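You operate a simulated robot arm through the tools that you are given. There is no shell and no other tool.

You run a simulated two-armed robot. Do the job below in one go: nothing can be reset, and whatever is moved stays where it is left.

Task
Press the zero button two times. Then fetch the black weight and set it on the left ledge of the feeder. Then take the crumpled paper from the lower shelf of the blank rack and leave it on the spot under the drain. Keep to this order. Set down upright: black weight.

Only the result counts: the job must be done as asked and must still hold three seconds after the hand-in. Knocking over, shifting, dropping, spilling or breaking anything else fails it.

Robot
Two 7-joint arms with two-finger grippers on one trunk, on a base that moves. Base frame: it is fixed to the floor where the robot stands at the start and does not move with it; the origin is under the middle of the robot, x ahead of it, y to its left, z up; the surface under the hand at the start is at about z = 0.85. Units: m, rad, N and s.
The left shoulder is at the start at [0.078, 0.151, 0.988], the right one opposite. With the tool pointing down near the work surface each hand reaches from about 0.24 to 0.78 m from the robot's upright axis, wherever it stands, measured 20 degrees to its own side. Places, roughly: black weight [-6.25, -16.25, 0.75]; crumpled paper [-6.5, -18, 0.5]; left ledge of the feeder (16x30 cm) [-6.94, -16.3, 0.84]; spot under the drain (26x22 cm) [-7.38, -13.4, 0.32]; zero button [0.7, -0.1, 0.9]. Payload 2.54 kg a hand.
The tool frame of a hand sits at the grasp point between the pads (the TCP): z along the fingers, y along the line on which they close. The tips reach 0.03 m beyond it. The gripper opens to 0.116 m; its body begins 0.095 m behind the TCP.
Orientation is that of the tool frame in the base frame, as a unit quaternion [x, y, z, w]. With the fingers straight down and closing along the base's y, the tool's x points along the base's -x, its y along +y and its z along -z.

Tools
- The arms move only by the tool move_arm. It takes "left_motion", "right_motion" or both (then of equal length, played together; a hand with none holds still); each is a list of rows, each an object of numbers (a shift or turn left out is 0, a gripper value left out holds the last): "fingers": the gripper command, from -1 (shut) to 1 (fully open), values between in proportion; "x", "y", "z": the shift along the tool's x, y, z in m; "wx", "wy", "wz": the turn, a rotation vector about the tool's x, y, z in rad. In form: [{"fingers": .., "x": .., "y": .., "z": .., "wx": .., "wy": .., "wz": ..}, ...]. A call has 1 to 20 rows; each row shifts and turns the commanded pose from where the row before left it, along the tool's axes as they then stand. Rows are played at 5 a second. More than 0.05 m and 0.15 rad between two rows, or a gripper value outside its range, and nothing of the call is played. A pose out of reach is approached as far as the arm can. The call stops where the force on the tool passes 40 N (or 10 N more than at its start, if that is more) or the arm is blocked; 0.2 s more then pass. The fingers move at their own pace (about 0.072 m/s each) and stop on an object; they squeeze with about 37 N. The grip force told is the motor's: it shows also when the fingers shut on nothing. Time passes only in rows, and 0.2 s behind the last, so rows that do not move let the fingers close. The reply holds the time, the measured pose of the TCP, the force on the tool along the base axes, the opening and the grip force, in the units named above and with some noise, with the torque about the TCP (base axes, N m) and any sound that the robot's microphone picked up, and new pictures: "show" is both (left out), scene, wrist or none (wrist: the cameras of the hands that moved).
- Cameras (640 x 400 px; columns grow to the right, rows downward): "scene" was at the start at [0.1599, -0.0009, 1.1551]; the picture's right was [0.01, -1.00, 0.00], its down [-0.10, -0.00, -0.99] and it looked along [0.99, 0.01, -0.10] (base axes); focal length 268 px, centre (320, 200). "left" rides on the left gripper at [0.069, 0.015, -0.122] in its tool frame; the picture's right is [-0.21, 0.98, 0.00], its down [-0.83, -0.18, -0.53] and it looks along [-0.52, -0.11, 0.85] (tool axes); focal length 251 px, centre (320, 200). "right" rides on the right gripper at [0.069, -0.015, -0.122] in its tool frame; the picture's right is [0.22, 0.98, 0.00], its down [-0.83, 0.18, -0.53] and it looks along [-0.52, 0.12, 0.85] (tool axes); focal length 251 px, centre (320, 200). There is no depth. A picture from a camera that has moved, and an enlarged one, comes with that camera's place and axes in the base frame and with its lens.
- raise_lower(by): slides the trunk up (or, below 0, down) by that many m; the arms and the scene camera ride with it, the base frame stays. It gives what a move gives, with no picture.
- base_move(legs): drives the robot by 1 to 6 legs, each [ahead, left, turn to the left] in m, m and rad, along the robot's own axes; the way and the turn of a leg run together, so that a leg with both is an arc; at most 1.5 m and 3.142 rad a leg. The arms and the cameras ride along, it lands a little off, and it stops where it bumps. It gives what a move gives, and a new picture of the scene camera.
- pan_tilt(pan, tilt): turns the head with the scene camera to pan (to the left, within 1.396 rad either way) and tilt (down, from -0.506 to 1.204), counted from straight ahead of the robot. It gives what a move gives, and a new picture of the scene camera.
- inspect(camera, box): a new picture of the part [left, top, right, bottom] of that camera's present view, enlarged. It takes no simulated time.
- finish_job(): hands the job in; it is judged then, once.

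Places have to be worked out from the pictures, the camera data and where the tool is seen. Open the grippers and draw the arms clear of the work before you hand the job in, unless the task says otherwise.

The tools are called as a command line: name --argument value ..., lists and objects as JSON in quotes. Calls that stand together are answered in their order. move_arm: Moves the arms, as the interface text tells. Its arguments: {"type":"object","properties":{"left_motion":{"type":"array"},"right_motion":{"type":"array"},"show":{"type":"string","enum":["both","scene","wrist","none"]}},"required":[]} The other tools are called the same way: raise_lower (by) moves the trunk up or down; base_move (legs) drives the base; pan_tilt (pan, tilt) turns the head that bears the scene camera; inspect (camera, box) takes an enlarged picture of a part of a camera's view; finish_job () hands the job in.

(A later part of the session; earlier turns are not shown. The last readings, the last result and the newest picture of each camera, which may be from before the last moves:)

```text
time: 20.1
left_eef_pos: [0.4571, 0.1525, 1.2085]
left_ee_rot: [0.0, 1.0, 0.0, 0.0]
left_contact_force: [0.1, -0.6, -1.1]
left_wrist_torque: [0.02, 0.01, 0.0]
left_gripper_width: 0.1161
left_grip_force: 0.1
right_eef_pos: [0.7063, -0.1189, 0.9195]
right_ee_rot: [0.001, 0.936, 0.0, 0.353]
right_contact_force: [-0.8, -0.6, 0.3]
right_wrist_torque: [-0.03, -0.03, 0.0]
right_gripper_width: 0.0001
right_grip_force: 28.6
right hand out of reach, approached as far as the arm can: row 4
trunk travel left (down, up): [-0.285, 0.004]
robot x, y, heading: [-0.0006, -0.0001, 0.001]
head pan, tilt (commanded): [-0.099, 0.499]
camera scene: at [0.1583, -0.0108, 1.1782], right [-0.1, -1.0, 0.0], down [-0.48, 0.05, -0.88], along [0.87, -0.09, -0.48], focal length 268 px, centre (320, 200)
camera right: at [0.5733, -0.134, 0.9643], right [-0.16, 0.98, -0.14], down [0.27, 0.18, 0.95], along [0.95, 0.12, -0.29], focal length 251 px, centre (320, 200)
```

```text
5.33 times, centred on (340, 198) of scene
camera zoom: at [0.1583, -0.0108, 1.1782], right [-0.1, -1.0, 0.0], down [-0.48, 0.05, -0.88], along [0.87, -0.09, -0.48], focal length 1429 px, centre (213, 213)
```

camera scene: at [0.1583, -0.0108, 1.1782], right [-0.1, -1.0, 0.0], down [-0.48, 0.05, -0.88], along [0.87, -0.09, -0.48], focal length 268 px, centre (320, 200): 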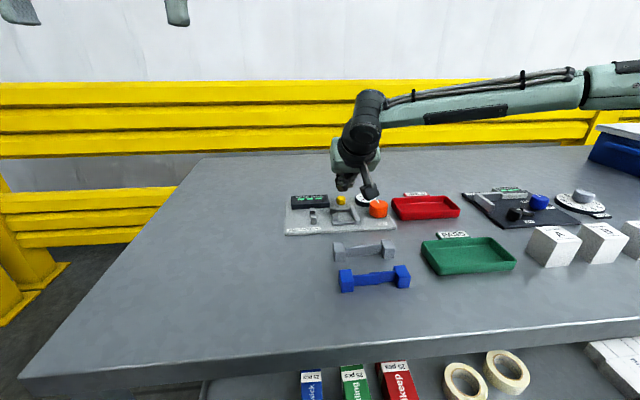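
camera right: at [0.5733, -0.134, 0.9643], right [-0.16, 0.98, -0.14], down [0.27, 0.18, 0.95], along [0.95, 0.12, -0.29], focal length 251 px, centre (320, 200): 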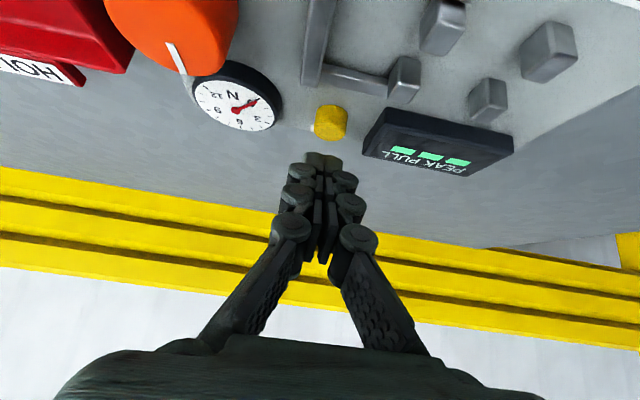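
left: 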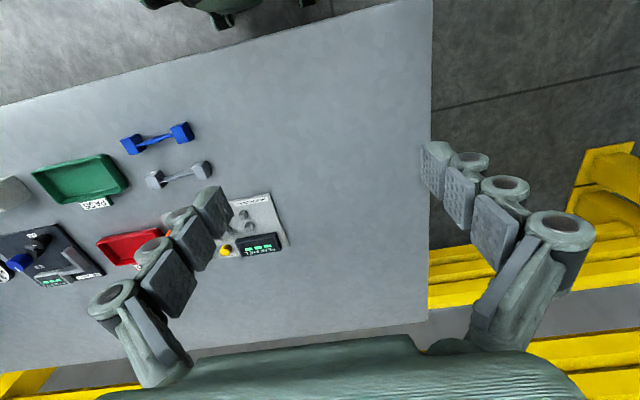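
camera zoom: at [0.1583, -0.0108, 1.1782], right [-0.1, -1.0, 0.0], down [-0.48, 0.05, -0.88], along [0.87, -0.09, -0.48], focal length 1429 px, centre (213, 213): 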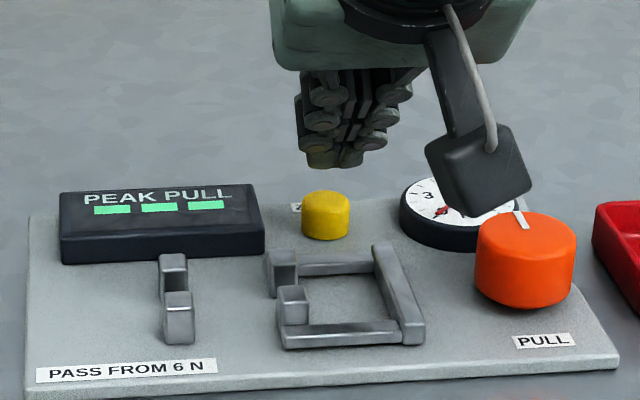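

The two wrist views together fix the button: top centre ≈ [0.722, -0.117, 0.868], plate at z ≈ 0.855. I tilt 0.1 rad more for reach, which brings the tip edge to x ≈ 0.72, and come down to about 4 mm above the top.

move_arm --right_motion '[{"wy": -0.1, "y": 0.001}, {"x": 0.0033, "z": 0.00306}, {"x": 0.0033, "z": 0.00306}, {"x": 0.0033, "z": 0.00306}, {"x": 0.0033, "z": 0.00306}, {}]'

inspect --camera "right" --box '[260, 90, 400, 178]'

inspect --camera "scene" --box '[280, 160, 400, 235]'

```text
time: 21.5
left_eef_pos: [0.4577, 0.1527, 1.2088]
left_ee_rot: [0.0, 1.0, 0.0, 0.0]
left_contact_force: [-0.1, -0.9, -0.5]
left_wrist_torque: [-0.01, 0.02, 0.0]
left_gripper_width: 0.116
left_grip_force: 0.1
right_eef_pos: [0.7055, -0.1166, 0.9015]
right_ee_rot: [0.0, 0.917, 0.0, 0.398]
right_contact_force: [0.0, -0.3, -0.7]
right_wrist_torque: [-0.05, 0.02, 0.02]
right_gripper_width: 0.0
right_grip_force: 28.8
trunk travel left (down, up): [-0.285, 0.004]
robot x, y, heading: [0.0031, -0.0022, 0.003]
head pan, tilt (commanded): [-0.099, 0.499]
camera scene: at [0.1583, -0.0108, 1.1782], right [-0.1, -1.0, 0.0], down [-0.48, 0.05, -0.88], along [0.87, -0.09, -0.48], focal length 268 px, centre (320, 200)
camera right: at [0.5689, -0.1331, 0.933], right [-0.15, 0.98, -0.16], down [0.17, 0.18, 0.97], along [0.97, 0.11, -0.2], focal length 251 px, centre (320, 200)
```

scene: 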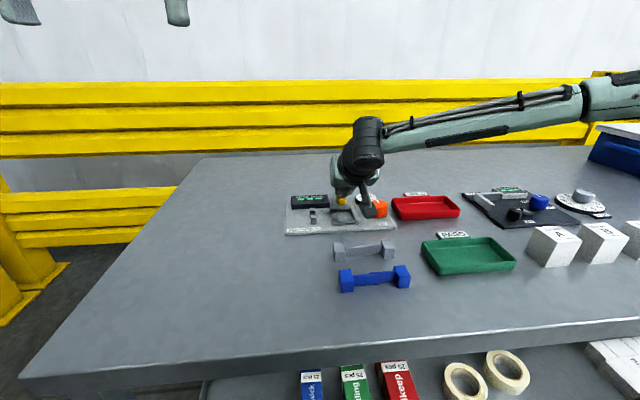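
right: 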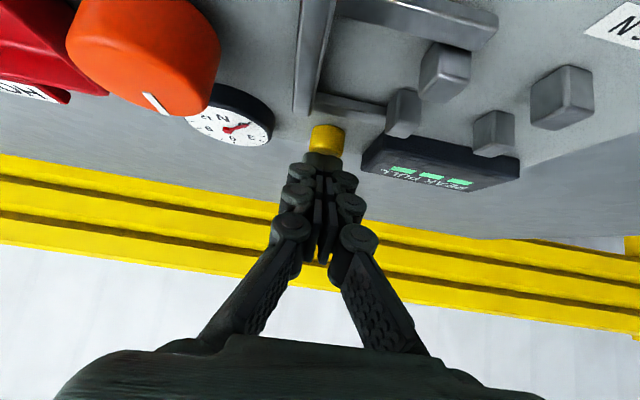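

```text
4.55 times, centred on (330, 134) of right
camera zoom: at [0.5689, -0.1331, 0.933], right [-0.15, 0.98, -0.16], down [0.17, 0.18, 0.97], along [0.97, 0.11, -0.2], focal length 1143 px, centre (274, 500)
```

zoom: 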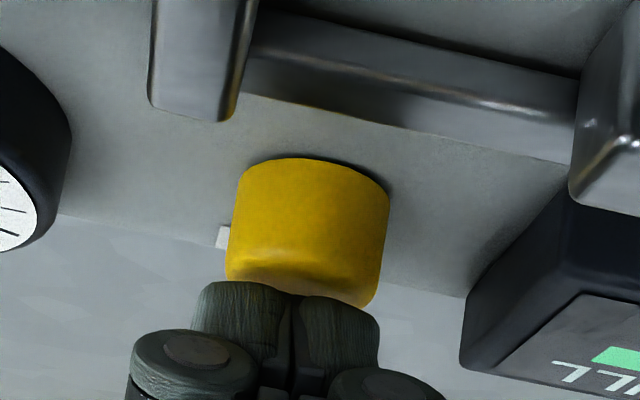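

```text
5.33 times, centred on (340, 198) of scene
camera zoom: at [0.1583, -0.0108, 1.1782], right [-0.1, -1.0, 0.0], down [-0.48, 0.05, -0.88], along [0.87, -0.09, -0.48], focal length 1429 px, centre (213, 213)
```

zoom: 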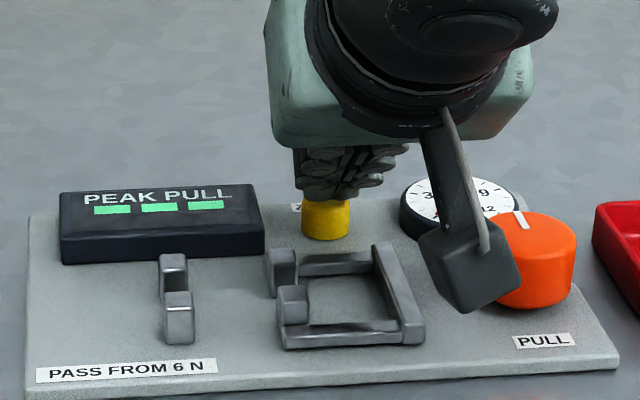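

The tip edge is about 4 mm above the button's top face and over it. I press down in 2 mm steps.

move_arm --right_motion '[{"x": 0.00146, "z": 0.00136}, {"x": 0.00146, "z": 0.00136}, {"x": 0.00146, "z": 0.00136}, {}]' --show "wrist"

inspect --camera "right" --box '[260, 90, 400, 178]'

inspect --camera "scene" --box '[280, 160, 400, 235]'

```text
time: 22.5
left_eef_pos: [0.4559, 0.1525, 1.2098]
left_ee_rot: [0.0, 1.0, 0.0, 0.001]
left_contact_force: [-0.7, 0.1, -0.1]
left_wrist_torque: [-0.04, -0.01, 0.02]
left_gripper_width: 0.1161
left_grip_force: 0.2
right_eef_pos: [0.7052, -0.1191, 0.8959]
right_ee_rot: [0.0, 0.917, 0.001, 0.4]
right_contact_force: [-1.0, 0.4, 1.7]
right_wrist_torque: [0.02, -0.01, 0.04]
right_gripper_width: 0.0061
right_grip_force: 28.6
trunk travel left (down, up): [-0.285, 0.004]
robot x, y, heading: [-0.0004, -0.0011, 0.003]
head pan, tilt (commanded): [-0.099, 0.499]
heard: click
camera right: at [0.5683, -0.1344, 0.9275], right [-0.15, 0.98, -0.16], down [0.17, 0.18, 0.97], along [0.97, 0.12, -0.19], focal length 251 px, centre (320, 200)
```

right: 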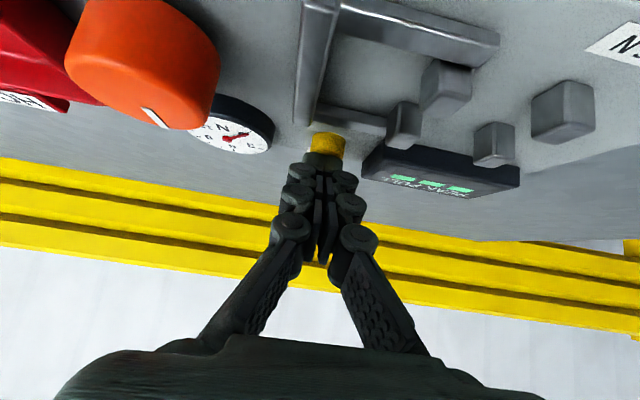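

```text
4.55 times, centred on (330, 134) of right
camera zoom: at [0.5683, -0.1344, 0.9275], right [-0.15, 0.98, -0.16], down [0.17, 0.18, 0.97], along [0.97, 0.12, -0.19], focal length 1143 px, centre (274, 500)
```

zoom: 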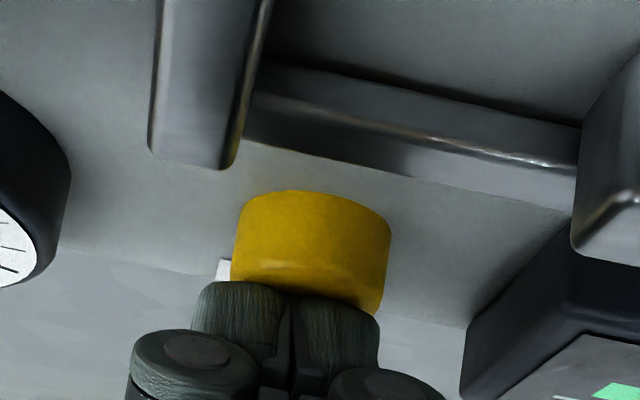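

```text
5.33 times, centred on (340, 198) of scene
camera zoom: at [0.1582, -0.0108, 1.1782], right [-0.1, -1.0, 0.0], down [-0.48, 0.05, -0.88], along [0.87, -0.09, -0.48], focal length 1429 px, centre (213, 213)
```

zoom: 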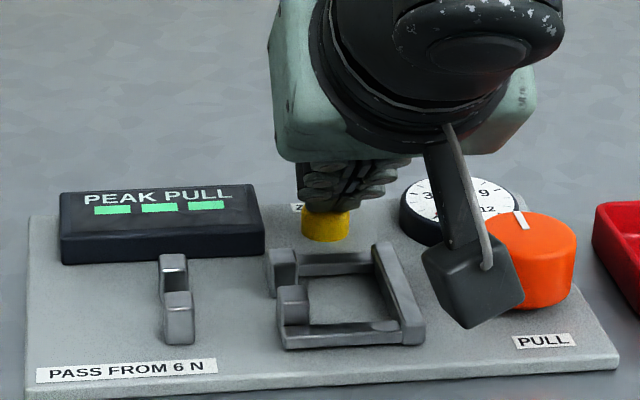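

A click was heard: that is the first press. I raise the tip 12 mm to let the button come back up.

move_arm --right_motion '[{"x": -0.0029, "z": -0.0027}, {"x": -0.0029, "z": -0.0027}, {"x": -0.0029, "z": -0.0027}, {}, {}]'

inspect --camera "right" --box '[260, 90, 400, 178]'

```text
time: 23.7
left_eef_pos: [0.4565, 0.1521, 1.2085]
left_ee_rot: [0.001, 1.0, 0.0, 0.0]
left_contact_force: [-0.6, 0.8, 1.3]
left_wrist_torque: [0.0, 0.01, 0.03]
left_gripper_width: 0.1162
left_grip_force: 0.0
right_eef_pos: [0.7051, -0.118, 0.9064]
right_ee_rot: [0.0, 0.917, 0.0, 0.399]
right_contact_force: [0.6, -0.4, 0.3]
right_wrist_torque: [0.0, -0.02, 0.04]
right_gripper_width: 0.0
right_grip_force: 28.7
trunk travel left (down, up): [-0.285, 0.004]
robot x, y, heading: [-0.0006, 0.0011, -0.004]
head pan, tilt (commanded): [-0.099, 0.499]
camera scene: at [0.1583, -0.0108, 1.1782], right [-0.1, -1.0, 0.0], down [-0.48, 0.05, -0.88], along [0.87, -0.09, -0.48], focal length 268 px, centre (320, 200)
camera right: at [0.5692, -0.1332, 0.9386], right [-0.15, 0.98, -0.16], down [0.17, 0.18, 0.97], along [0.97, 0.11, -0.2], focal length 251 px, centre (320, 200)
```

scene: 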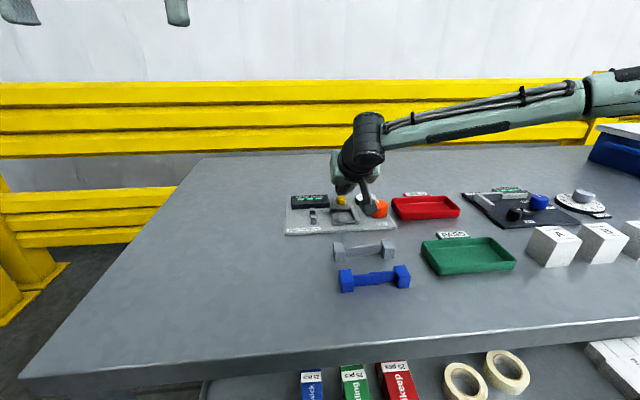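
right: 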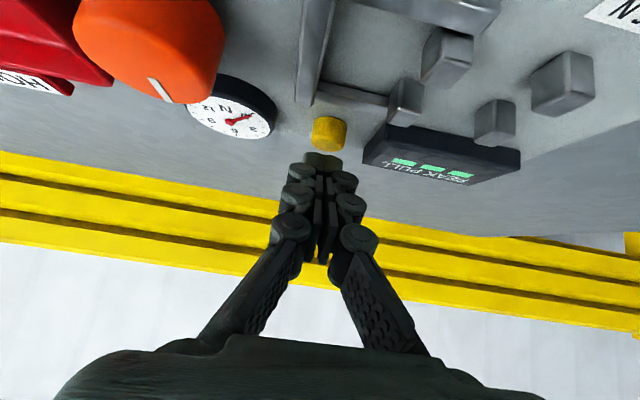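

```text
4.55 times, centred on (330, 134) of right
camera zoom: at [0.5692, -0.1332, 0.9386], right [-0.15, 0.98, -0.16], down [0.17, 0.18, 0.97], along [0.97, 0.11, -0.2], focal length 1143 px, centre (274, 500)
```

zoom: 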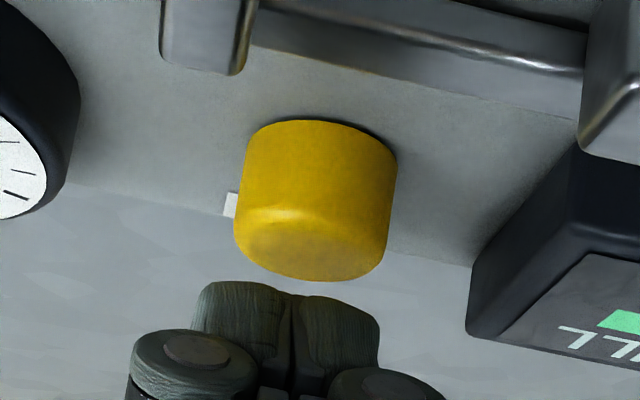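

The button is back up and the tip is clear of it. I press a second time, to the same depth as before.

move_arm --right_motion '[{"x": 0.0029, "z": 0.0027, "y": 0.001}, {"x": 0.00146, "z": 0.00136}, {"x": 0.00146, "z": 0.00136}, {"x": 0.00146, "z": 0.00136}, {}]' --show "none"

```text
time: 24.9
left_eef_pos: [0.4578, 0.152, 1.2104]
left_ee_rot: [0.0, 1.0, 0.0, 0.0]
left_contact_force: [-0.5, 0.2, -1.0]
left_wrist_torque: [0.01, 0.0, -0.03]
left_gripper_width: 0.1161
left_grip_force: 0.0
right_eef_pos: [0.7037, -0.1174, 0.899]
right_ee_rot: [0.001, 0.917, 0.0, 0.398]
right_contact_force: [0.5, 0.0, 1.5]
right_wrist_torque: [0.01, -0.01, -0.03]
right_gripper_width: 0.0061
right_grip_force: 29.2
trunk travel left (down, up): [-0.285, 0.004]
robot x, y, heading: [0.0033, -0.0029, 0.0]
head pan, tilt (commanded): [-0.099, 0.499]
```

There is contact but no click yet at z = 0.899. I go 3 mm further down.

move_arm --right_motion '[{"x": 0.0011, "z": 0.00102}, {"x": 0.0011, "z": 0.00102}, {}]' --show "none"

```text
time: 25.7
left_eef_pos: [0.4569, 0.1516, 1.2082]
left_ee_rot: [-0.001, 1.0, 0.001, 0.0]
left_contact_force: [0.0, -0.1, 0.1]
left_wrist_torque: [-0.03, -0.03, 0.04]
left_gripper_width: 0.1159
left_grip_force: 0.1
right_eef_pos: [0.7033, -0.1196, 0.8952]
right_ee_rot: [0.0, 0.917, 0.001, 0.399]
right_contact_force: [0.2, 1.8, 1.8]
right_wrist_torque: [0.03, -0.07, 0.0]
right_gripper_width: 0.0059
right_grip_force: 28.4
trunk travel left (down, up): [-0.285, 0.004]
robot x, y, heading: [-0.0017, -0.0019, 0.001]
head pan, tilt (commanded): [-0.099, 0.499]
heard: click
```

A second click: both presses are done. I raise the hand straight up by 12 cm, clear of the panel.

move_arm --right_motion '[{"x": -0.0073, "z": -0.0068}, {"x": -0.022, "z": -0.0204}, {"x": -0.022, "z": -0.0204}, {"x": -0.022, "z": -0.0204}, {"x": -0.022, "z": -0.0204}, {}]'

inspect --camera "right" --box '[180, 0, 500, 200]'

```text
time: 27.1
left_eef_pos: [0.4562, 0.1532, 1.2087]
left_ee_rot: [0.0, 1.0, 0.001, 0.0]
left_contact_force: [-0.1, 0.6, 0.2]
left_wrist_torque: [-0.01, 0.0, 0.0]
left_gripper_width: 0.1159
left_grip_force: 0.0
right_eef_pos: [0.7044, -0.1168, 1.0233]
right_ee_rot: [0.002, 0.917, -0.001, 0.399]
right_contact_force: [-0.1, -0.7, 0.2]
right_wrist_torque: [-0.03, 0.02, -0.02]
right_gripper_width: 0.0
right_grip_force: 28.8
trunk travel left (down, up): [-0.285, 0.004]
robot x, y, heading: [-0.0027, 0.0009, -0.002]
head pan, tilt (commanded): [-0.099, 0.499]
camera scene: at [0.1584, -0.0109, 1.1781], right [-0.1, -1.0, 0.0], down [-0.48, 0.05, -0.88], along [0.87, -0.09, -0.48], focal length 268 px, centre (320, 200)
camera right: at [0.5689, -0.1324, 1.0553], right [-0.15, 0.98, -0.16], down [0.17, 0.18, 0.97], along [0.97, 0.11, -0.2], focal length 251 px, centre (320, 200)
```

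scene: 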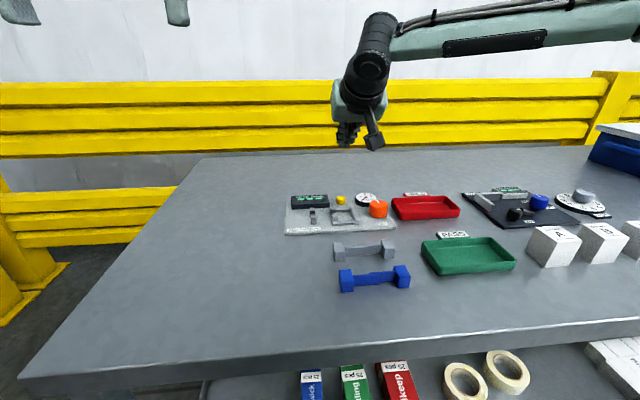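
right: 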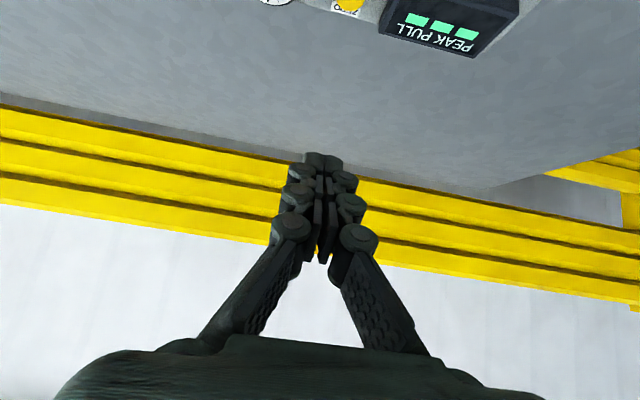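

```text
2.00 times, centred on (340, 100) of right
camera zoom: at [0.5689, -0.1324, 1.0553], right [-0.15, 0.98, -0.16], down [0.17, 0.18, 0.97], along [0.97, 0.11, -0.2], focal length 503 px, centre (280, 400)
```

zoom: 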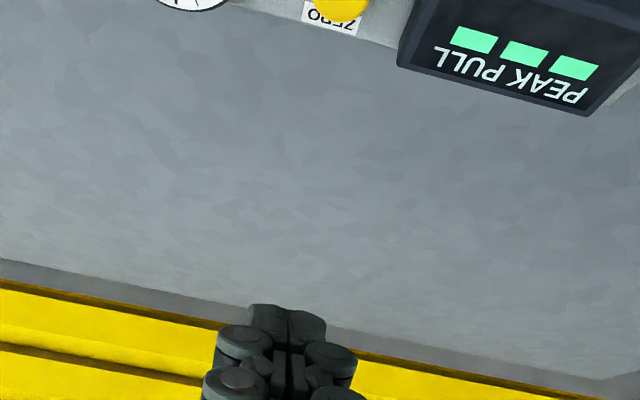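

The label by the yellow button reads "ZERO", so the right button was pressed. Now I draw the right arm back, untilt it and fold it in for driving.

move_arm --right_motion '[{"x": 0.0234, "z": -0.0398}, {"x": 0.0234, "z": -0.0398}, {"x": 0.0234, "z": -0.0398}, {"x": 0.0234, "z": -0.0398}, {"wy": 0.14}, {"wy": 0.14}, {"wy": 0.14}, {"wy": 0.14}, {"wy": 0.14}, {"wy": 0.12}, {"x": 0.04, "y": -0.028}, {"x": 0.04, "y": -0.028}, {"x": 0.04, "y": -0.028}, {"x": 0.04, "y": -0.028}, {}]' --left_motion '[{"x": 0.03}, {"x": 0.03}, {"x": 0.03}, {}, {}, {}, {}, {}, {}, {}, {}, {}, {}, {}, {}]' --show "scene"

pan_tilt --pan -1.39 --tilt 0.2

pan_tilt --pan 1.39 --tilt 0.2

```text
time: 30.3
left_eef_pos: [0.3683, 0.1524, 1.2086]
left_ee_rot: [0.001, 1.0, 0.0, -0.001]
left_contact_force: [0.9, 0.7, 0.4]
left_wrist_torque: [-0.03, 0.02, -0.02]
left_gripper_width: 0.1161
left_grip_force: 0.0
right_eef_pos: [0.3666, -0.2363, 1.0647]
right_ee_rot: [0.001, 1.0, 0.0, -0.001]
right_contact_force: [-0.7, 0.3, -0.3]
right_wrist_torque: [-0.01, 0.04, 0.01]
right_gripper_width: 0.0
right_grip_force: 28.5
right hand out of reach, approached as far as the arm can: row 10
trunk travel left (down, up): [-0.285, 0.004]
robot x, y, heading: [-0.0018, 0.0012, -0.001]
head pan, tilt (commanded): [-0.099, 0.499]
camera scene: at [0.1587, -0.0105, 1.1781], right [-0.1, -1.0, 0.0], down [-0.48, 0.05, -0.88], along [0.87, -0.09, -0.48], focal length 268 px, centre (320, 200)
```

scene: 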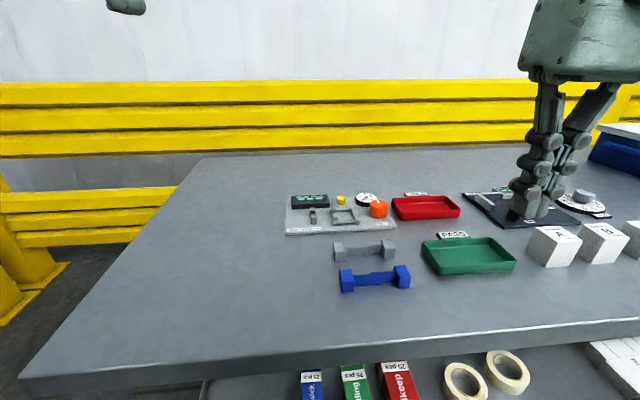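

```text
time: 31.7
left_eef_pos: [0.3668, 0.1517, 1.2089]
left_ee_rot: [0.0, 1.0, 0.0, -0.001]
left_contact_force: [-0.2, 0.7, 0.2]
left_wrist_torque: [0.0, 0.03, -0.01]
left_gripper_width: 0.116
left_grip_force: 0.2
right_eef_pos: [0.3672, -0.2372, 1.0645]
right_ee_rot: [0.001, 1.0, 0.001, 0.0]
right_contact_force: [0.8, 0.2, -0.4]
right_wrist_torque: [0.01, -0.03, 0.02]
right_gripper_width: 0.0
right_grip_force: 28.7
trunk travel left (down, up): [-0.285, 0.004]
robot x, y, heading: [0.001, -0.0016, -0.001]
head pan, tilt (commanded): [-1.389, 0.201]
camera scene: at [0.0847, -0.0934, 1.2058], right [-0.98, -0.18, 0.0], down [-0.04, 0.2, -0.98], along [0.18, -0.96, -0.2], focal length 268 px, centre (320, 200)
```

scene: 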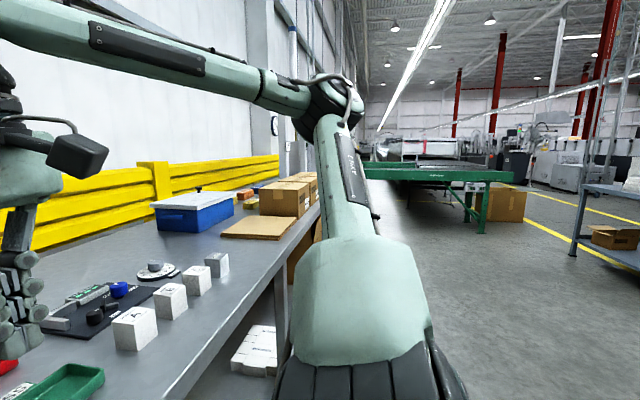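

```text
time: 34.2
left_eef_pos: [0.3665, 0.1515, 1.2093]
left_ee_rot: [0.0, 1.0, 0.0, 0.0]
left_contact_force: [-0.1, 0.4, 0.0]
left_wrist_torque: [-0.01, 0.02, -0.02]
left_gripper_width: 0.1163
left_grip_force: 0.0
right_eef_pos: [0.368, -0.2366, 1.0648]
right_ee_rot: [0.0, 1.0, 0.0, 0.0]
right_contact_force: [0.3, 0.2, -1.2]
right_wrist_torque: [0.0, 0.03, 0.0]
right_gripper_width: 0.0002
right_grip_force: 29.0
trunk travel left (down, up): [-0.285, 0.004]
robot x, y, heading: [0.0025, 0.0033, 0.003]
head pan, tilt (commanded): [1.389, 0.201]
camera scene: at [0.0847, 0.0898, 1.2059], right [0.98, -0.18, 0.0], down [-0.04, -0.2, -0.98], along [0.18, 0.96, -0.2], focal length 268 px, centre (320, 200)
```

scene: 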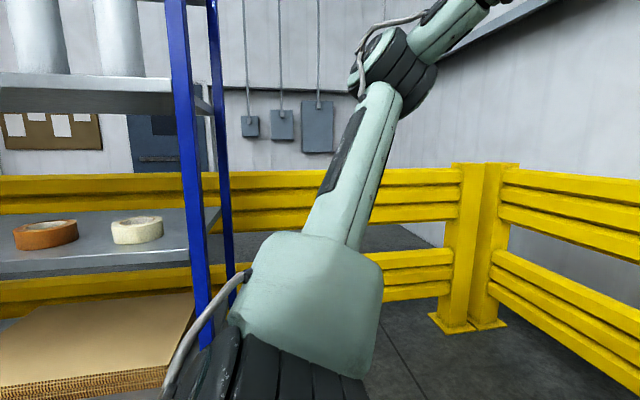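

The arms are folded in. Straight behind is outside the camera's range, but what I can see shows only a rack to the left rear (y > 1) and an aisle on the right. I back up 0.35 m and then turn right a quarter in place to look down the hall.

base_move --legs '[[-0.35, 0, 0]]'

pan_tilt --pan -1.39 --tilt 0.3

```text
time: 36.5
left_eef_pos: [0.0168, 0.1516, 1.2091]
left_ee_rot: [-0.001, 1.0, 0.0, 0.0]
left_contact_force: [-1.1, -0.7, 0.1]
left_wrist_torque: [-0.02, -0.04, -0.01]
left_gripper_width: 0.1159
left_grip_force: 0.1
right_eef_pos: [0.0177, -0.2365, 1.0647]
right_ee_rot: [0.0, 1.0, 0.0, 0.0]
right_contact_force: [1.0, -0.4, 0.0]
right_wrist_torque: [-0.01, -0.03, 0.02]
right_gripper_width: 0.0003
right_grip_force: 28.6
trunk travel left (down, up): [-0.285, 0.004]
robot x, y, heading: [-0.3483, 0.001, 0.001]
head pan, tilt (commanded): [1.389, 0.201]
camera scene: at [-0.266, 0.0898, 1.2059], right [0.98, -0.18, 0.0], down [-0.04, -0.2, -0.98], along [0.18, 0.96, -0.2], focal length 268 px, centre (320, 200)
```

scene: 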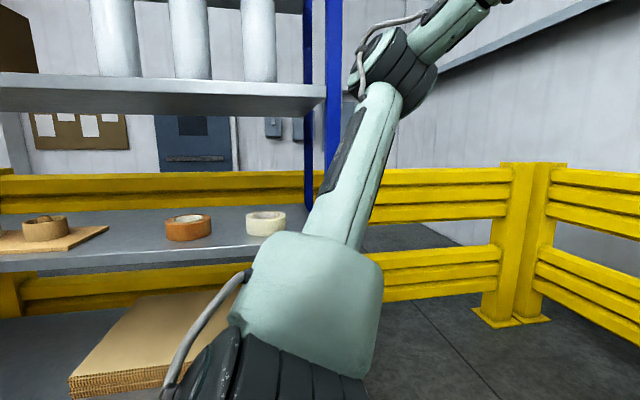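

```text
time: 38.9
left_eef_pos: [0.0169, 0.1514, 1.2081]
left_ee_rot: [-0.001, 1.0, 0.001, -0.001]
left_contact_force: [-0.7, 0.1, -0.4]
left_wrist_torque: [0.04, 0.03, 0.01]
left_gripper_width: 0.1158
left_grip_force: 0.1
right_eef_pos: [0.0177, -0.2367, 1.0657]
right_ee_rot: [0.0, 1.0, 0.0, -0.001]
right_contact_force: [0.0, 0.0, -0.2]
right_wrist_torque: [0.01, 0.04, 0.02]
right_gripper_width: 0.0
right_grip_force: 28.2
trunk travel left (down, up): [-0.285, 0.004]
robot x, y, heading: [-0.3486, 0.0018, 0.001]
head pan, tilt (commanded): [-1.389, 0.3]
camera scene: at [-0.2653, -0.0937, 1.1966], right [-0.98, -0.18, 0.0], down [-0.05, 0.29, -0.96], along [0.17, -0.94, -0.3], focal length 268 px, centre (320, 200)
```

scene: 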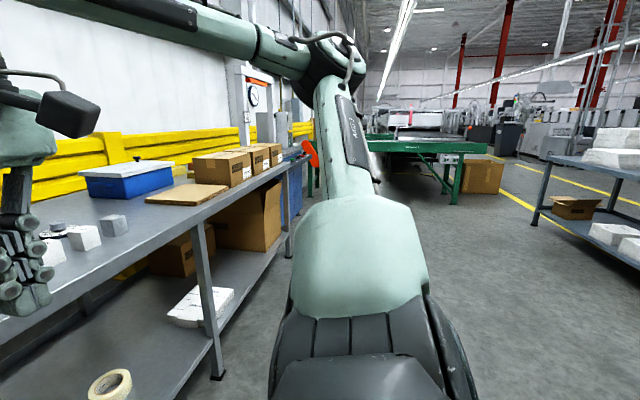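

The base moves well. To the right I see the table, a green conveyor ending near [-1.5, -4], and a rack with its front edge at about x = -2, so I turn in place to face -y and then look around.

base_move --legs '[[0, 0, -1.5708]]'

pan_tilt --pan 0 --tilt 0.15

pan_tilt --pan -0.9 --tilt 0.15

```text
time: 43.2
left_eef_pos: [-0.1965, -0.3664, 1.2086]
left_ee_rot: [0.704, 0.71, 0.0, 0.0]
left_contact_force: [0.4, -0.3, 0.5]
left_wrist_torque: [0.01, 0.02, 0.03]
left_gripper_width: 0.116
left_grip_force: 0.1
right_eef_pos: [-0.5827, -0.369, 1.065]
right_ee_rot: [0.705, 0.709, 0.0, 0.0]
right_contact_force: [0.2, -0.1, -0.4]
right_wrist_torque: [0.0, 0.02, 0.02]
right_gripper_width: 0.0
right_grip_force: 29.2
trunk travel left (down, up): [-0.285, 0.004]
robot x, y, heading: [-0.3505, 0.0018, -1.561]
head pan, tilt (commanded): [-1.389, 0.3]
camera scene: at [-0.4415, -0.0875, 1.1966], right [-0.19, 0.98, 0.0], down [0.29, 0.06, -0.96], along [-0.94, -0.18, -0.3], focal length 268 px, centre (320, 200)
```

scene: 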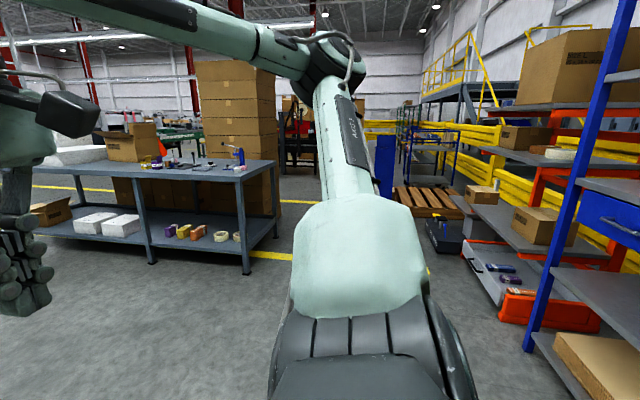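

```text
time: 44.7
left_eef_pos: [-0.196, -0.3664, 1.2088]
left_ee_rot: [0.705, 0.709, 0.0, 0.0]
left_contact_force: [0.7, 0.1, -0.1]
left_wrist_torque: [0.04, 0.04, -0.04]
left_gripper_width: 0.1161
left_grip_force: 0.0
right_eef_pos: [-0.5828, -0.3691, 1.0638]
right_ee_rot: [0.706, 0.709, 0.0, 0.0]
right_contact_force: [-0.5, 0.4, -1.0]
right_wrist_torque: [0.02, -0.01, 0.0]
right_gripper_width: 0.0
right_grip_force: 28.7
trunk travel left (down, up): [-0.285, 0.004]
robot x, y, heading: [-0.3506, -0.0026, -1.57]
head pan, tilt (commanded): [0.0, 0.15]
camera scene: at [-0.3492, -0.1627, 1.2106], right [-1.0, -0.01, 0.0], down [0.0, 0.15, -0.99], along [0.01, -0.99, -0.15], focal length 268 px, centre (320, 200)
```

scene: 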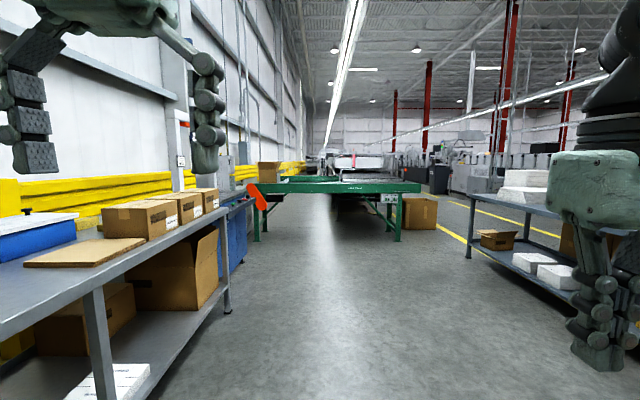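

```text
time: 45.9
left_eef_pos: [-0.1956, -0.3654, 1.2081]
left_ee_rot: [0.705, 0.709, 0.0, 0.0]
left_contact_force: [-0.4, 0.2, -0.1]
left_wrist_torque: [-0.02, -0.05, -0.01]
left_gripper_width: 0.116
left_grip_force: 0.1
right_eef_pos: [-0.5838, -0.3688, 1.0644]
right_ee_rot: [0.706, 0.709, 0.0, 0.0]
right_contact_force: [-0.2, -0.1, 0.6]
right_wrist_torque: [0.02, 0.0, 0.01]
right_gripper_width: 0.0002
right_grip_force: 29.1
trunk travel left (down, up): [-0.285, 0.004]
robot x, y, heading: [-0.3482, -0.0032, -1.567]
head pan, tilt (commanded): [-0.901, 0.15]
camera scene: at [-0.422, -0.1282, 1.2106], right [-0.63, 0.78, 0.0], down [0.12, 0.09, -0.99], along [-0.77, -0.62, -0.15], focal length 268 px, centre (320, 200)
```

scene: 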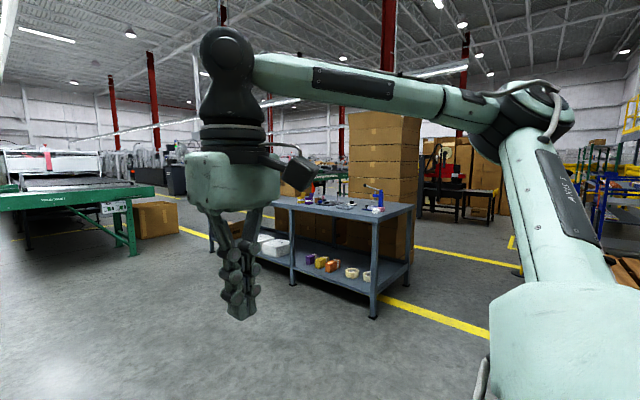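

I see a workbench at x ≈ -2.2 with its near end at y ≈ -1.03, racks along y ≈ +0.78, and beyond them a marked aisle between yellow lines at x ≈ -2.5 and -4.1. I strafe right along y ≈ -0.13 into that aisle, in two parts.

base_move --legs '[[0.13, 0, 0], [0, -1.3, 0]]'

pan_tilt --pan -1.39 --tilt 0.3

```text
time: 59.6
left_eef_pos: [-1.5026, -0.5051, 1.2093]
left_ee_rot: [0.706, 0.708, 0.001, 0.0]
left_contact_force: [0.1, 0.5, -0.3]
left_wrist_torque: [0.0, -0.01, 0.01]
left_gripper_width: 0.1158
left_grip_force: 0.1
right_eef_pos: [-1.8919, -0.5081, 1.0649]
right_ee_rot: [0.706, 0.708, 0.0, 0.0]
right_contact_force: [1.1, 0.2, 0.1]
right_wrist_torque: [0.01, -0.01, 0.01]
right_gripper_width: 0.0002
right_grip_force: 28.9
trunk travel left (down, up): [-0.285, 0.004]
robot x, y, heading: [-1.6584, -0.1403, -1.561]
head pan, tilt (commanded): [-0.901, 0.15]
camera scene: at [-1.7285, -0.2671, 1.2106], right [-0.63, 0.78, 0.0], down [0.12, 0.09, -0.99], along [-0.77, -0.62, -0.15], focal length 268 px, centre (320, 200)
```

scene: 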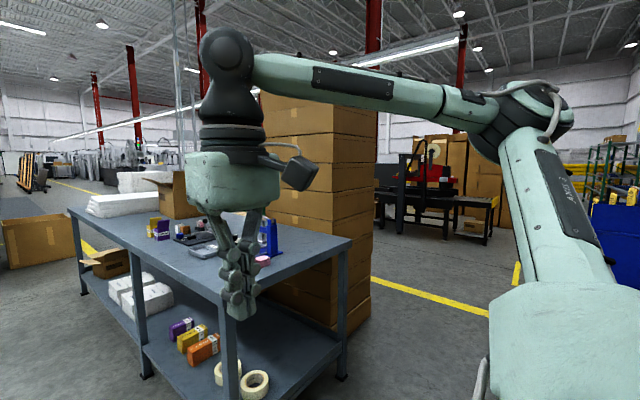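

```text
time: 60.5
left_eef_pos: [-1.5025, -0.5067, 1.2087]
left_ee_rot: [0.705, 0.709, 0.0, 0.0]
left_contact_force: [1.9, -0.7, -0.2]
left_wrist_torque: [-0.02, 0.01, 0.01]
left_gripper_width: 0.116
left_grip_force: 0.1
right_eef_pos: [-1.8916, -0.5082, 1.0648]
right_ee_rot: [0.706, 0.709, 0.001, 0.0]
right_contact_force: [0.0, 0.1, 0.3]
right_wrist_torque: [0.02, -0.01, -0.04]
right_gripper_width: 0.0002
right_grip_force: 28.0
trunk travel left (down, up): [-0.285, 0.004]
robot x, y, heading: [-1.6549, -0.1393, -1.566]
head pan, tilt (commanded): [-1.389, 0.3]
camera scene: at [-1.7478, -0.2266, 1.1966], right [-0.19, 0.98, 0.0], down [0.29, 0.06, -0.96], along [-0.94, -0.18, -0.3], focal length 268 px, centre (320, 200)
```

scene: 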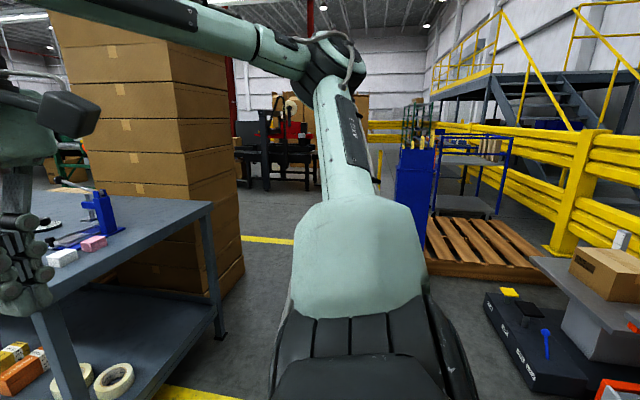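

The carton stack stands behind the bench (x -3.1 to -3.5, near face at y ≈ -1.2), and a pallet and a cabinet stand at y > 0.2. I move to y ≈ -0.42 and strafe on to x ≈ -4.5, between them.

base_move --legs '[[0.28, 0, 0], [0, -1.4, 0], [0, -1.4, 0]]'

pan_tilt --pan 0 --tilt 0.2

pan_tilt --pan -0.7 --tilt 0.2

```text
time: 81.4
left_eef_pos: [-3.4172, -0.7888, 1.2094]
left_ee_rot: [0.71, 0.704, 0.0, 0.001]
left_contact_force: [0.3, -0.6, -0.2]
left_wrist_torque: [-0.03, 0.03, 0.02]
left_gripper_width: 0.1159
left_grip_force: 0.1
right_eef_pos: [-3.8037, -0.7866, 1.0648]
right_ee_rot: [0.71, 0.704, 0.0, 0.001]
right_contact_force: [0.8, 0.0, 0.0]
right_wrist_torque: [0.0, 0.07, 0.01]
right_gripper_width: 0.0
right_grip_force: 28.8
trunk travel left (down, up): [-0.285, 0.004]
robot x, y, heading: [-3.5664, -0.4185, -1.577]
head pan, tilt (commanded): [-1.389, 0.3]
stopped in leg 3: the robot was blocked; the commanded pose is now the measured one
camera scene: at [-3.6581, -0.507, 1.1966], right [-0.17, 0.98, 0.0], down [0.29, 0.05, -0.96], along [-0.94, -0.17, -0.3], focal length 268 px, centre (320, 200)
```

scene: 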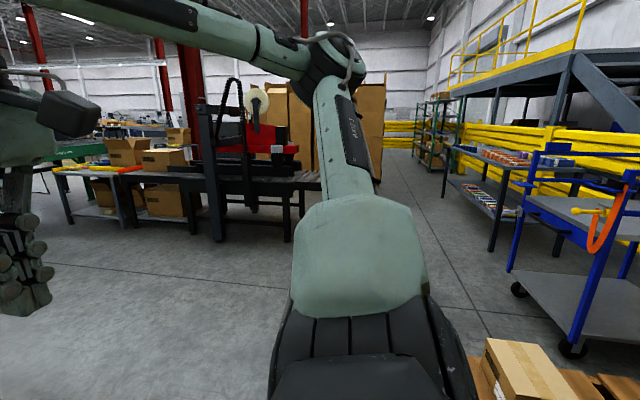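

```text
time: 83.0
left_eef_pos: [-3.4167, -0.7893, 1.2087]
left_ee_rot: [0.709, 0.705, 0.0, 0.0]
left_contact_force: [0.1, -0.7, 0.0]
left_wrist_torque: [-0.02, 0.02, 0.02]
left_gripper_width: 0.116
left_grip_force: 0.1
right_eef_pos: [-3.8041, -0.7872, 1.0654]
right_ee_rot: [0.71, 0.704, 0.0, 0.0]
right_contact_force: [-0.2, -1.1, -0.3]
right_wrist_torque: [-0.02, -0.02, 0.0]
right_gripper_width: 0.0002
right_grip_force: 28.6
trunk travel left (down, up): [-0.285, 0.004]
robot x, y, heading: [-3.5658, -0.4222, -1.577]
head pan, tilt (commanded): [0.0, 0.201]
camera scene: at [-3.5672, -0.5837, 1.2059], right [-1.0, 0.01, 0.0], down [0.0, 0.2, -0.98], along [-0.01, -0.98, -0.2], focal length 268 px, centre (320, 200)
```

scene: 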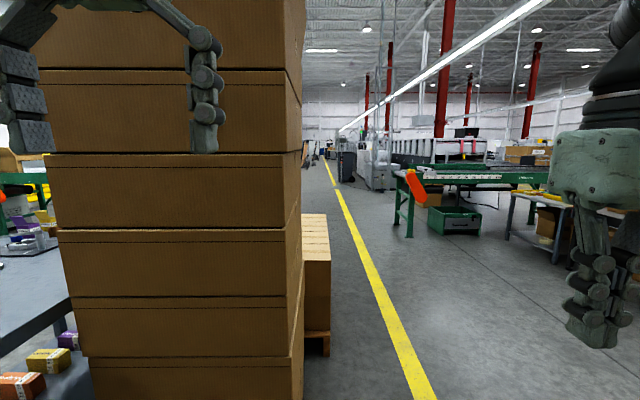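

```text
time: 84.0
left_eef_pos: [-3.4177, -0.7885, 1.2097]
left_ee_rot: [0.71, 0.704, 0.001, 0.0]
left_contact_force: [-0.3, -0.1, 0.4]
left_wrist_torque: [-0.02, 0.02, 0.0]
left_gripper_width: 0.1161
left_grip_force: 0.1
right_eef_pos: [-3.8054, -0.786, 1.0656]
right_ee_rot: [0.71, 0.704, 0.001, 0.0]
right_contact_force: [-0.1, -0.5, -1.5]
right_wrist_torque: [0.01, -0.03, 0.0]
right_gripper_width: 0.0001
right_grip_force: 28.7
trunk travel left (down, up): [-0.285, 0.004]
robot x, y, heading: [-3.5653, -0.4194, -1.581]
head pan, tilt (commanded): [-0.7, 0.201]
camera scene: at [-3.6269, -0.5614, 1.2059], right [-0.76, 0.65, 0.0], down [0.13, 0.15, -0.98], along [-0.64, -0.75, -0.2], focal length 268 px, centre (320, 200)
```

scene: 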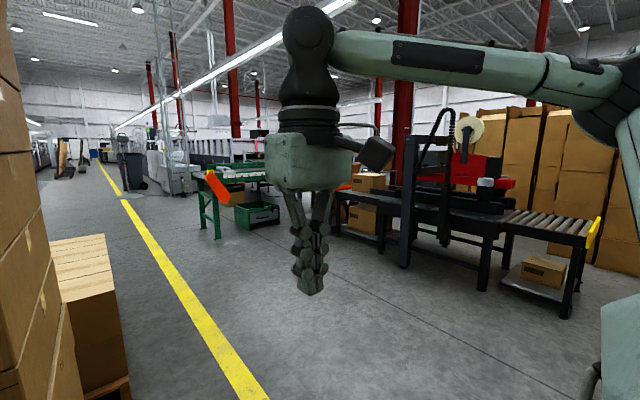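

The robot was blocked at x = -3.57. I look down to the right and rear side to find what touched it before moving any further.

pan_tilt --pan -1.39 --tilt 0.9

pan_tilt --pan -0.8 --tilt 1.0

pan_tilt --pan 0.5 --tilt 0.9

```text
time: 85.1
left_eef_pos: [-3.4169, -0.7897, 1.2089]
left_ee_rot: [0.71, 0.704, 0.0, -0.001]
left_contact_force: [0.0, 0.5, -0.2]
left_wrist_torque: [-0.01, 0.0, -0.03]
left_gripper_width: 0.1162
left_grip_force: 0.1
right_eef_pos: [-3.8044, -0.7863, 1.0653]
right_ee_rot: [0.71, 0.704, 0.001, 0.001]
right_contact_force: [-0.2, 0.3, -0.3]
right_wrist_torque: [0.02, 0.02, -0.04]
right_gripper_width: 0.0002
right_grip_force: 28.8
trunk travel left (down, up): [-0.285, 0.004]
robot x, y, heading: [-3.5693, -0.4217, -1.577]
head pan, tilt (commanded): [-1.389, 0.901]
camera scene: at [-3.6409, -0.5037, 1.1444], right [-0.17, 0.98, 0.0], down [0.77, 0.14, -0.62], along [-0.61, -0.11, -0.78], focal length 268 px, centre (320, 200)
```

scene: 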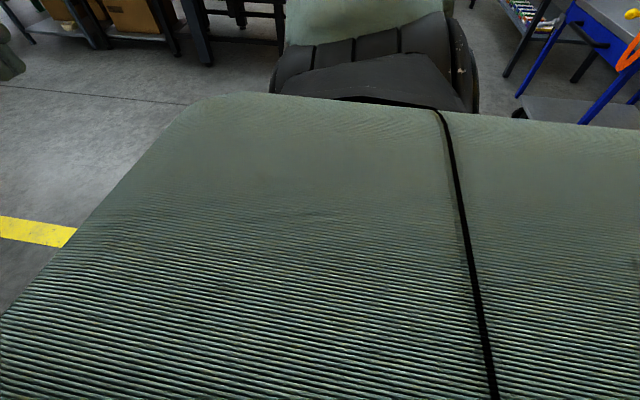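

```text
time: 86.1
left_eef_pos: [-3.417, -0.789, 1.2088]
left_ee_rot: [0.71, 0.705, 0.0, 0.0]
left_contact_force: [0.9, 0.3, 0.3]
left_wrist_torque: [-0.03, -0.02, -0.01]
left_gripper_width: 0.116
left_grip_force: 0.1
right_eef_pos: [-3.8044, -0.7867, 1.0648]
right_ee_rot: [0.71, 0.704, 0.0, 0.0]
right_contact_force: [0.9, -0.8, -0.5]
right_wrist_torque: [-0.02, -0.01, 0.0]
right_gripper_width: 0.0
right_grip_force: 28.6
trunk travel left (down, up): [-0.285, 0.004]
robot x, y, heading: [-3.57, -0.4229, -1.581]
head pan, tilt (commanded): [-0.799, 1.0]
camera scene: at [-3.6168, -0.5387, 1.1371], right [-0.69, 0.72, 0.0], down [0.61, 0.58, -0.54], along [-0.39, -0.37, -0.84], focal length 268 px, centre (320, 200)
```

scene: 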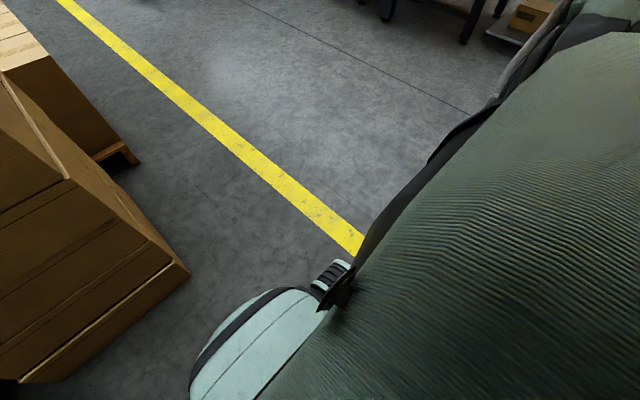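

```text
time: 87.5
left_eef_pos: [-3.4176, -0.7888, 1.2095]
left_ee_rot: [0.709, 0.705, 0.0, 0.0]
left_contact_force: [1.0, 0.5, 0.0]
left_wrist_torque: [0.02, -0.02, 0.0]
left_gripper_width: 0.116
left_grip_force: 0.1
right_eef_pos: [-3.8039, -0.7871, 1.0651]
right_ee_rot: [0.71, 0.704, 0.001, 0.0]
right_contact_force: [-0.2, 0.8, 0.4]
right_wrist_torque: [0.0, 0.01, -0.02]
right_gripper_width: 0.0002
right_grip_force: 27.9
trunk travel left (down, up): [-0.285, 0.004]
robot x, y, heading: [-3.5648, -0.4202, -1.577]
head pan, tilt (commanded): [0.499, 0.901]
camera scene: at [-3.5309, -0.557, 1.1443], right [-0.88, -0.47, 0.0], down [-0.37, 0.69, -0.62], along [0.29, -0.55, -0.78], focal length 268 px, centre (320, 200)
```

scene: 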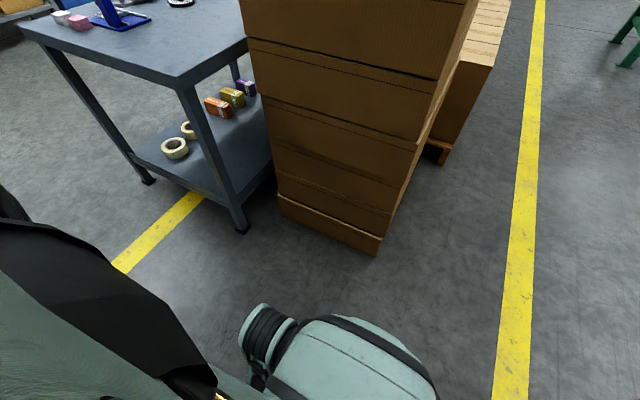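

Ahead and to the right front the floor is clear; the cartons' face is at y ≈ -1.2. The touch must be behind on the right, where I cannot see (pallet or cabinet). I ease off 4 cm to the left, go 16 cm ahead, and then strafe right by a little to test.

base_move --legs '[[0, 0.04, 0], [0.16, 0, 0], [0, -0.3, 0]]'

```text
time: 92.7
left_eef_pos: [-3.6812, -0.9451, 1.2094]
left_ee_rot: [0.71, 0.704, 0.0, 0.001]
left_contact_force: [0.5, -0.9, 0.7]
left_wrist_torque: [-0.03, -0.01, -0.02]
left_gripper_width: 0.1159
left_grip_force: 0.1
right_eef_pos: [-4.069, -0.9434, 1.0635]
right_ee_rot: [0.71, 0.704, 0.0, 0.001]
right_contact_force: [-1.6, 0.0, -0.4]
right_wrist_torque: [-0.01, -0.02, 0.0]
right_gripper_width: 0.0
right_grip_force: 28.4
trunk travel left (down, up): [-0.285, 0.004]
robot x, y, heading: [-3.8301, -0.5745, -1.581]
head pan, tilt (commanded): [0.499, 0.901]
camera scene: at [-3.7951, -0.7137, 1.1443], right [-0.88, -0.47, 0.0], down [-0.37, 0.69, -0.62], along [0.29, -0.55, -0.78], focal length 268 px, centre (320, 200)
```

scene: 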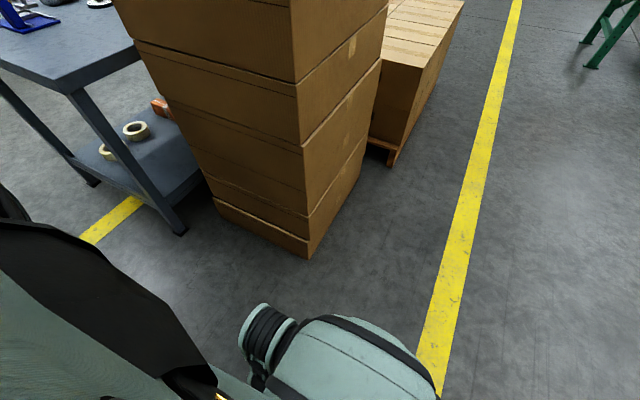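

The way is free now at y = -0.57. I strafe right another 0.75 m to x ≈ -4.6, the open lane beyond the yellow line, and look ahead.

base_move --legs '[[0, -0.75, 0]]'

pan_tilt --pan 0 --tilt 0.2

pan_tilt --pan -1.39 --tilt 0.4

```text
time: 100.2
left_eef_pos: [-4.4174, -0.9412, 1.2085]
left_ee_rot: [0.708, 0.706, 0.0, 0.0]
left_contact_force: [0.0, 0.0, -0.9]
left_wrist_torque: [-0.01, 0.01, 0.0]
left_gripper_width: 0.1158
left_grip_force: 0.0
right_eef_pos: [-4.8043, -0.9389, 1.0645]
right_ee_rot: [0.709, 0.705, 0.0, 0.0]
right_contact_force: [-0.1, 0.2, 0.1]
right_wrist_torque: [0.0, 0.0, 0.03]
right_gripper_width: 0.0001
right_grip_force: 28.9
trunk travel left (down, up): [-0.285, 0.004]
robot x, y, heading: [-4.5649, -0.5756, -1.58]
head pan, tilt (commanded): [0.499, 0.901]
camera scene: at [-4.531, -0.7095, 1.1443], right [-0.88, -0.48, 0.0], down [-0.37, 0.69, -0.62], along [0.3, -0.55, -0.78], focal length 268 px, centre (320, 200)
```

scene: 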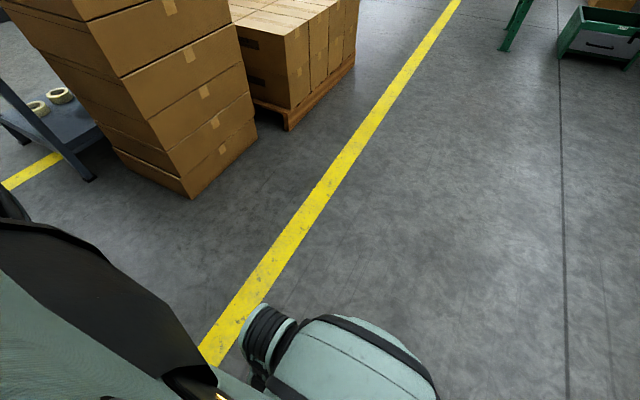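

```text
time: 101.3
left_eef_pos: [-4.4154, -0.9403, 1.2089]
left_ee_rot: [0.708, 0.706, 0.0, 0.0]
left_contact_force: [-1.2, -0.8, 0.8]
left_wrist_torque: [-0.01, 0.0, -0.03]
left_gripper_width: 0.1162
left_grip_force: 0.1
right_eef_pos: [-4.8049, -0.9404, 1.0641]
right_ee_rot: [0.709, 0.706, 0.0, 0.0]
right_contact_force: [-0.2, -0.5, 0.6]
right_wrist_torque: [-0.01, 0.02, -0.03]
right_gripper_width: 0.0
right_grip_force: 28.8
trunk travel left (down, up): [-0.285, 0.004]
robot x, y, heading: [-4.5651, -0.5787, -1.576]
head pan, tilt (commanded): [0.0, 0.201]
camera scene: at [-4.5671, -0.7363, 1.2058], right [-1.0, 0.0, 0.0], down [0.0, 0.2, -0.98], along [0.0, -0.98, -0.2], focal length 268 px, centre (320, 200)
```

scene: 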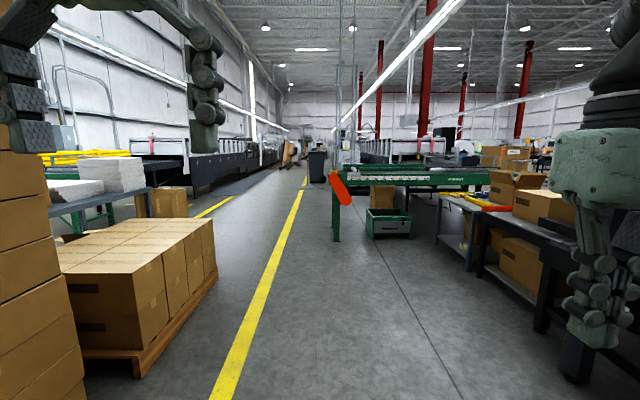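

```text
time: 102.8
left_eef_pos: [-4.4156, -0.9424, 1.2084]
left_ee_rot: [0.708, 0.706, 0.0, 0.001]
left_contact_force: [-0.3, 0.4, 0.2]
left_wrist_torque: [-0.03, 0.0, -0.02]
left_gripper_width: 0.1157
left_grip_force: 0.1
right_eef_pos: [-4.8036, -0.9407, 1.0644]
right_ee_rot: [0.709, 0.705, 0.0, 0.0]
right_contact_force: [-0.1, -0.1, -0.4]
right_wrist_torque: [0.0, 0.0, -0.03]
right_gripper_width: 0.0
right_grip_force: 28.9
trunk travel left (down, up): [-0.285, 0.004]
robot x, y, heading: [-4.5661, -0.576, -1.579]
head pan, tilt (commanded): [-1.389, 0.4]
camera scene: at [-4.658, -0.6596, 1.1873], right [-0.18, 0.98, 0.0], down [0.38, 0.07, -0.92], along [-0.91, -0.16, -0.39], focal length 268 px, centre (320, 200)
```

scene: 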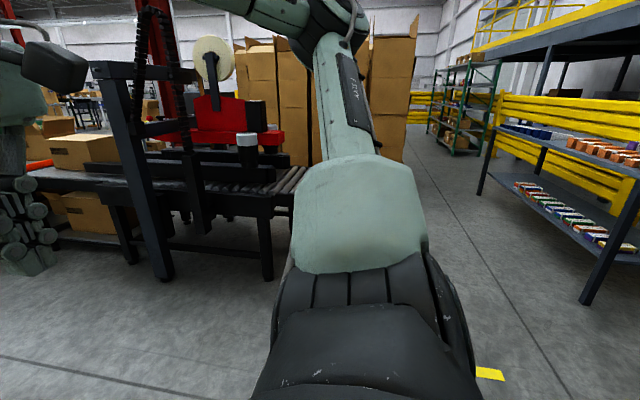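

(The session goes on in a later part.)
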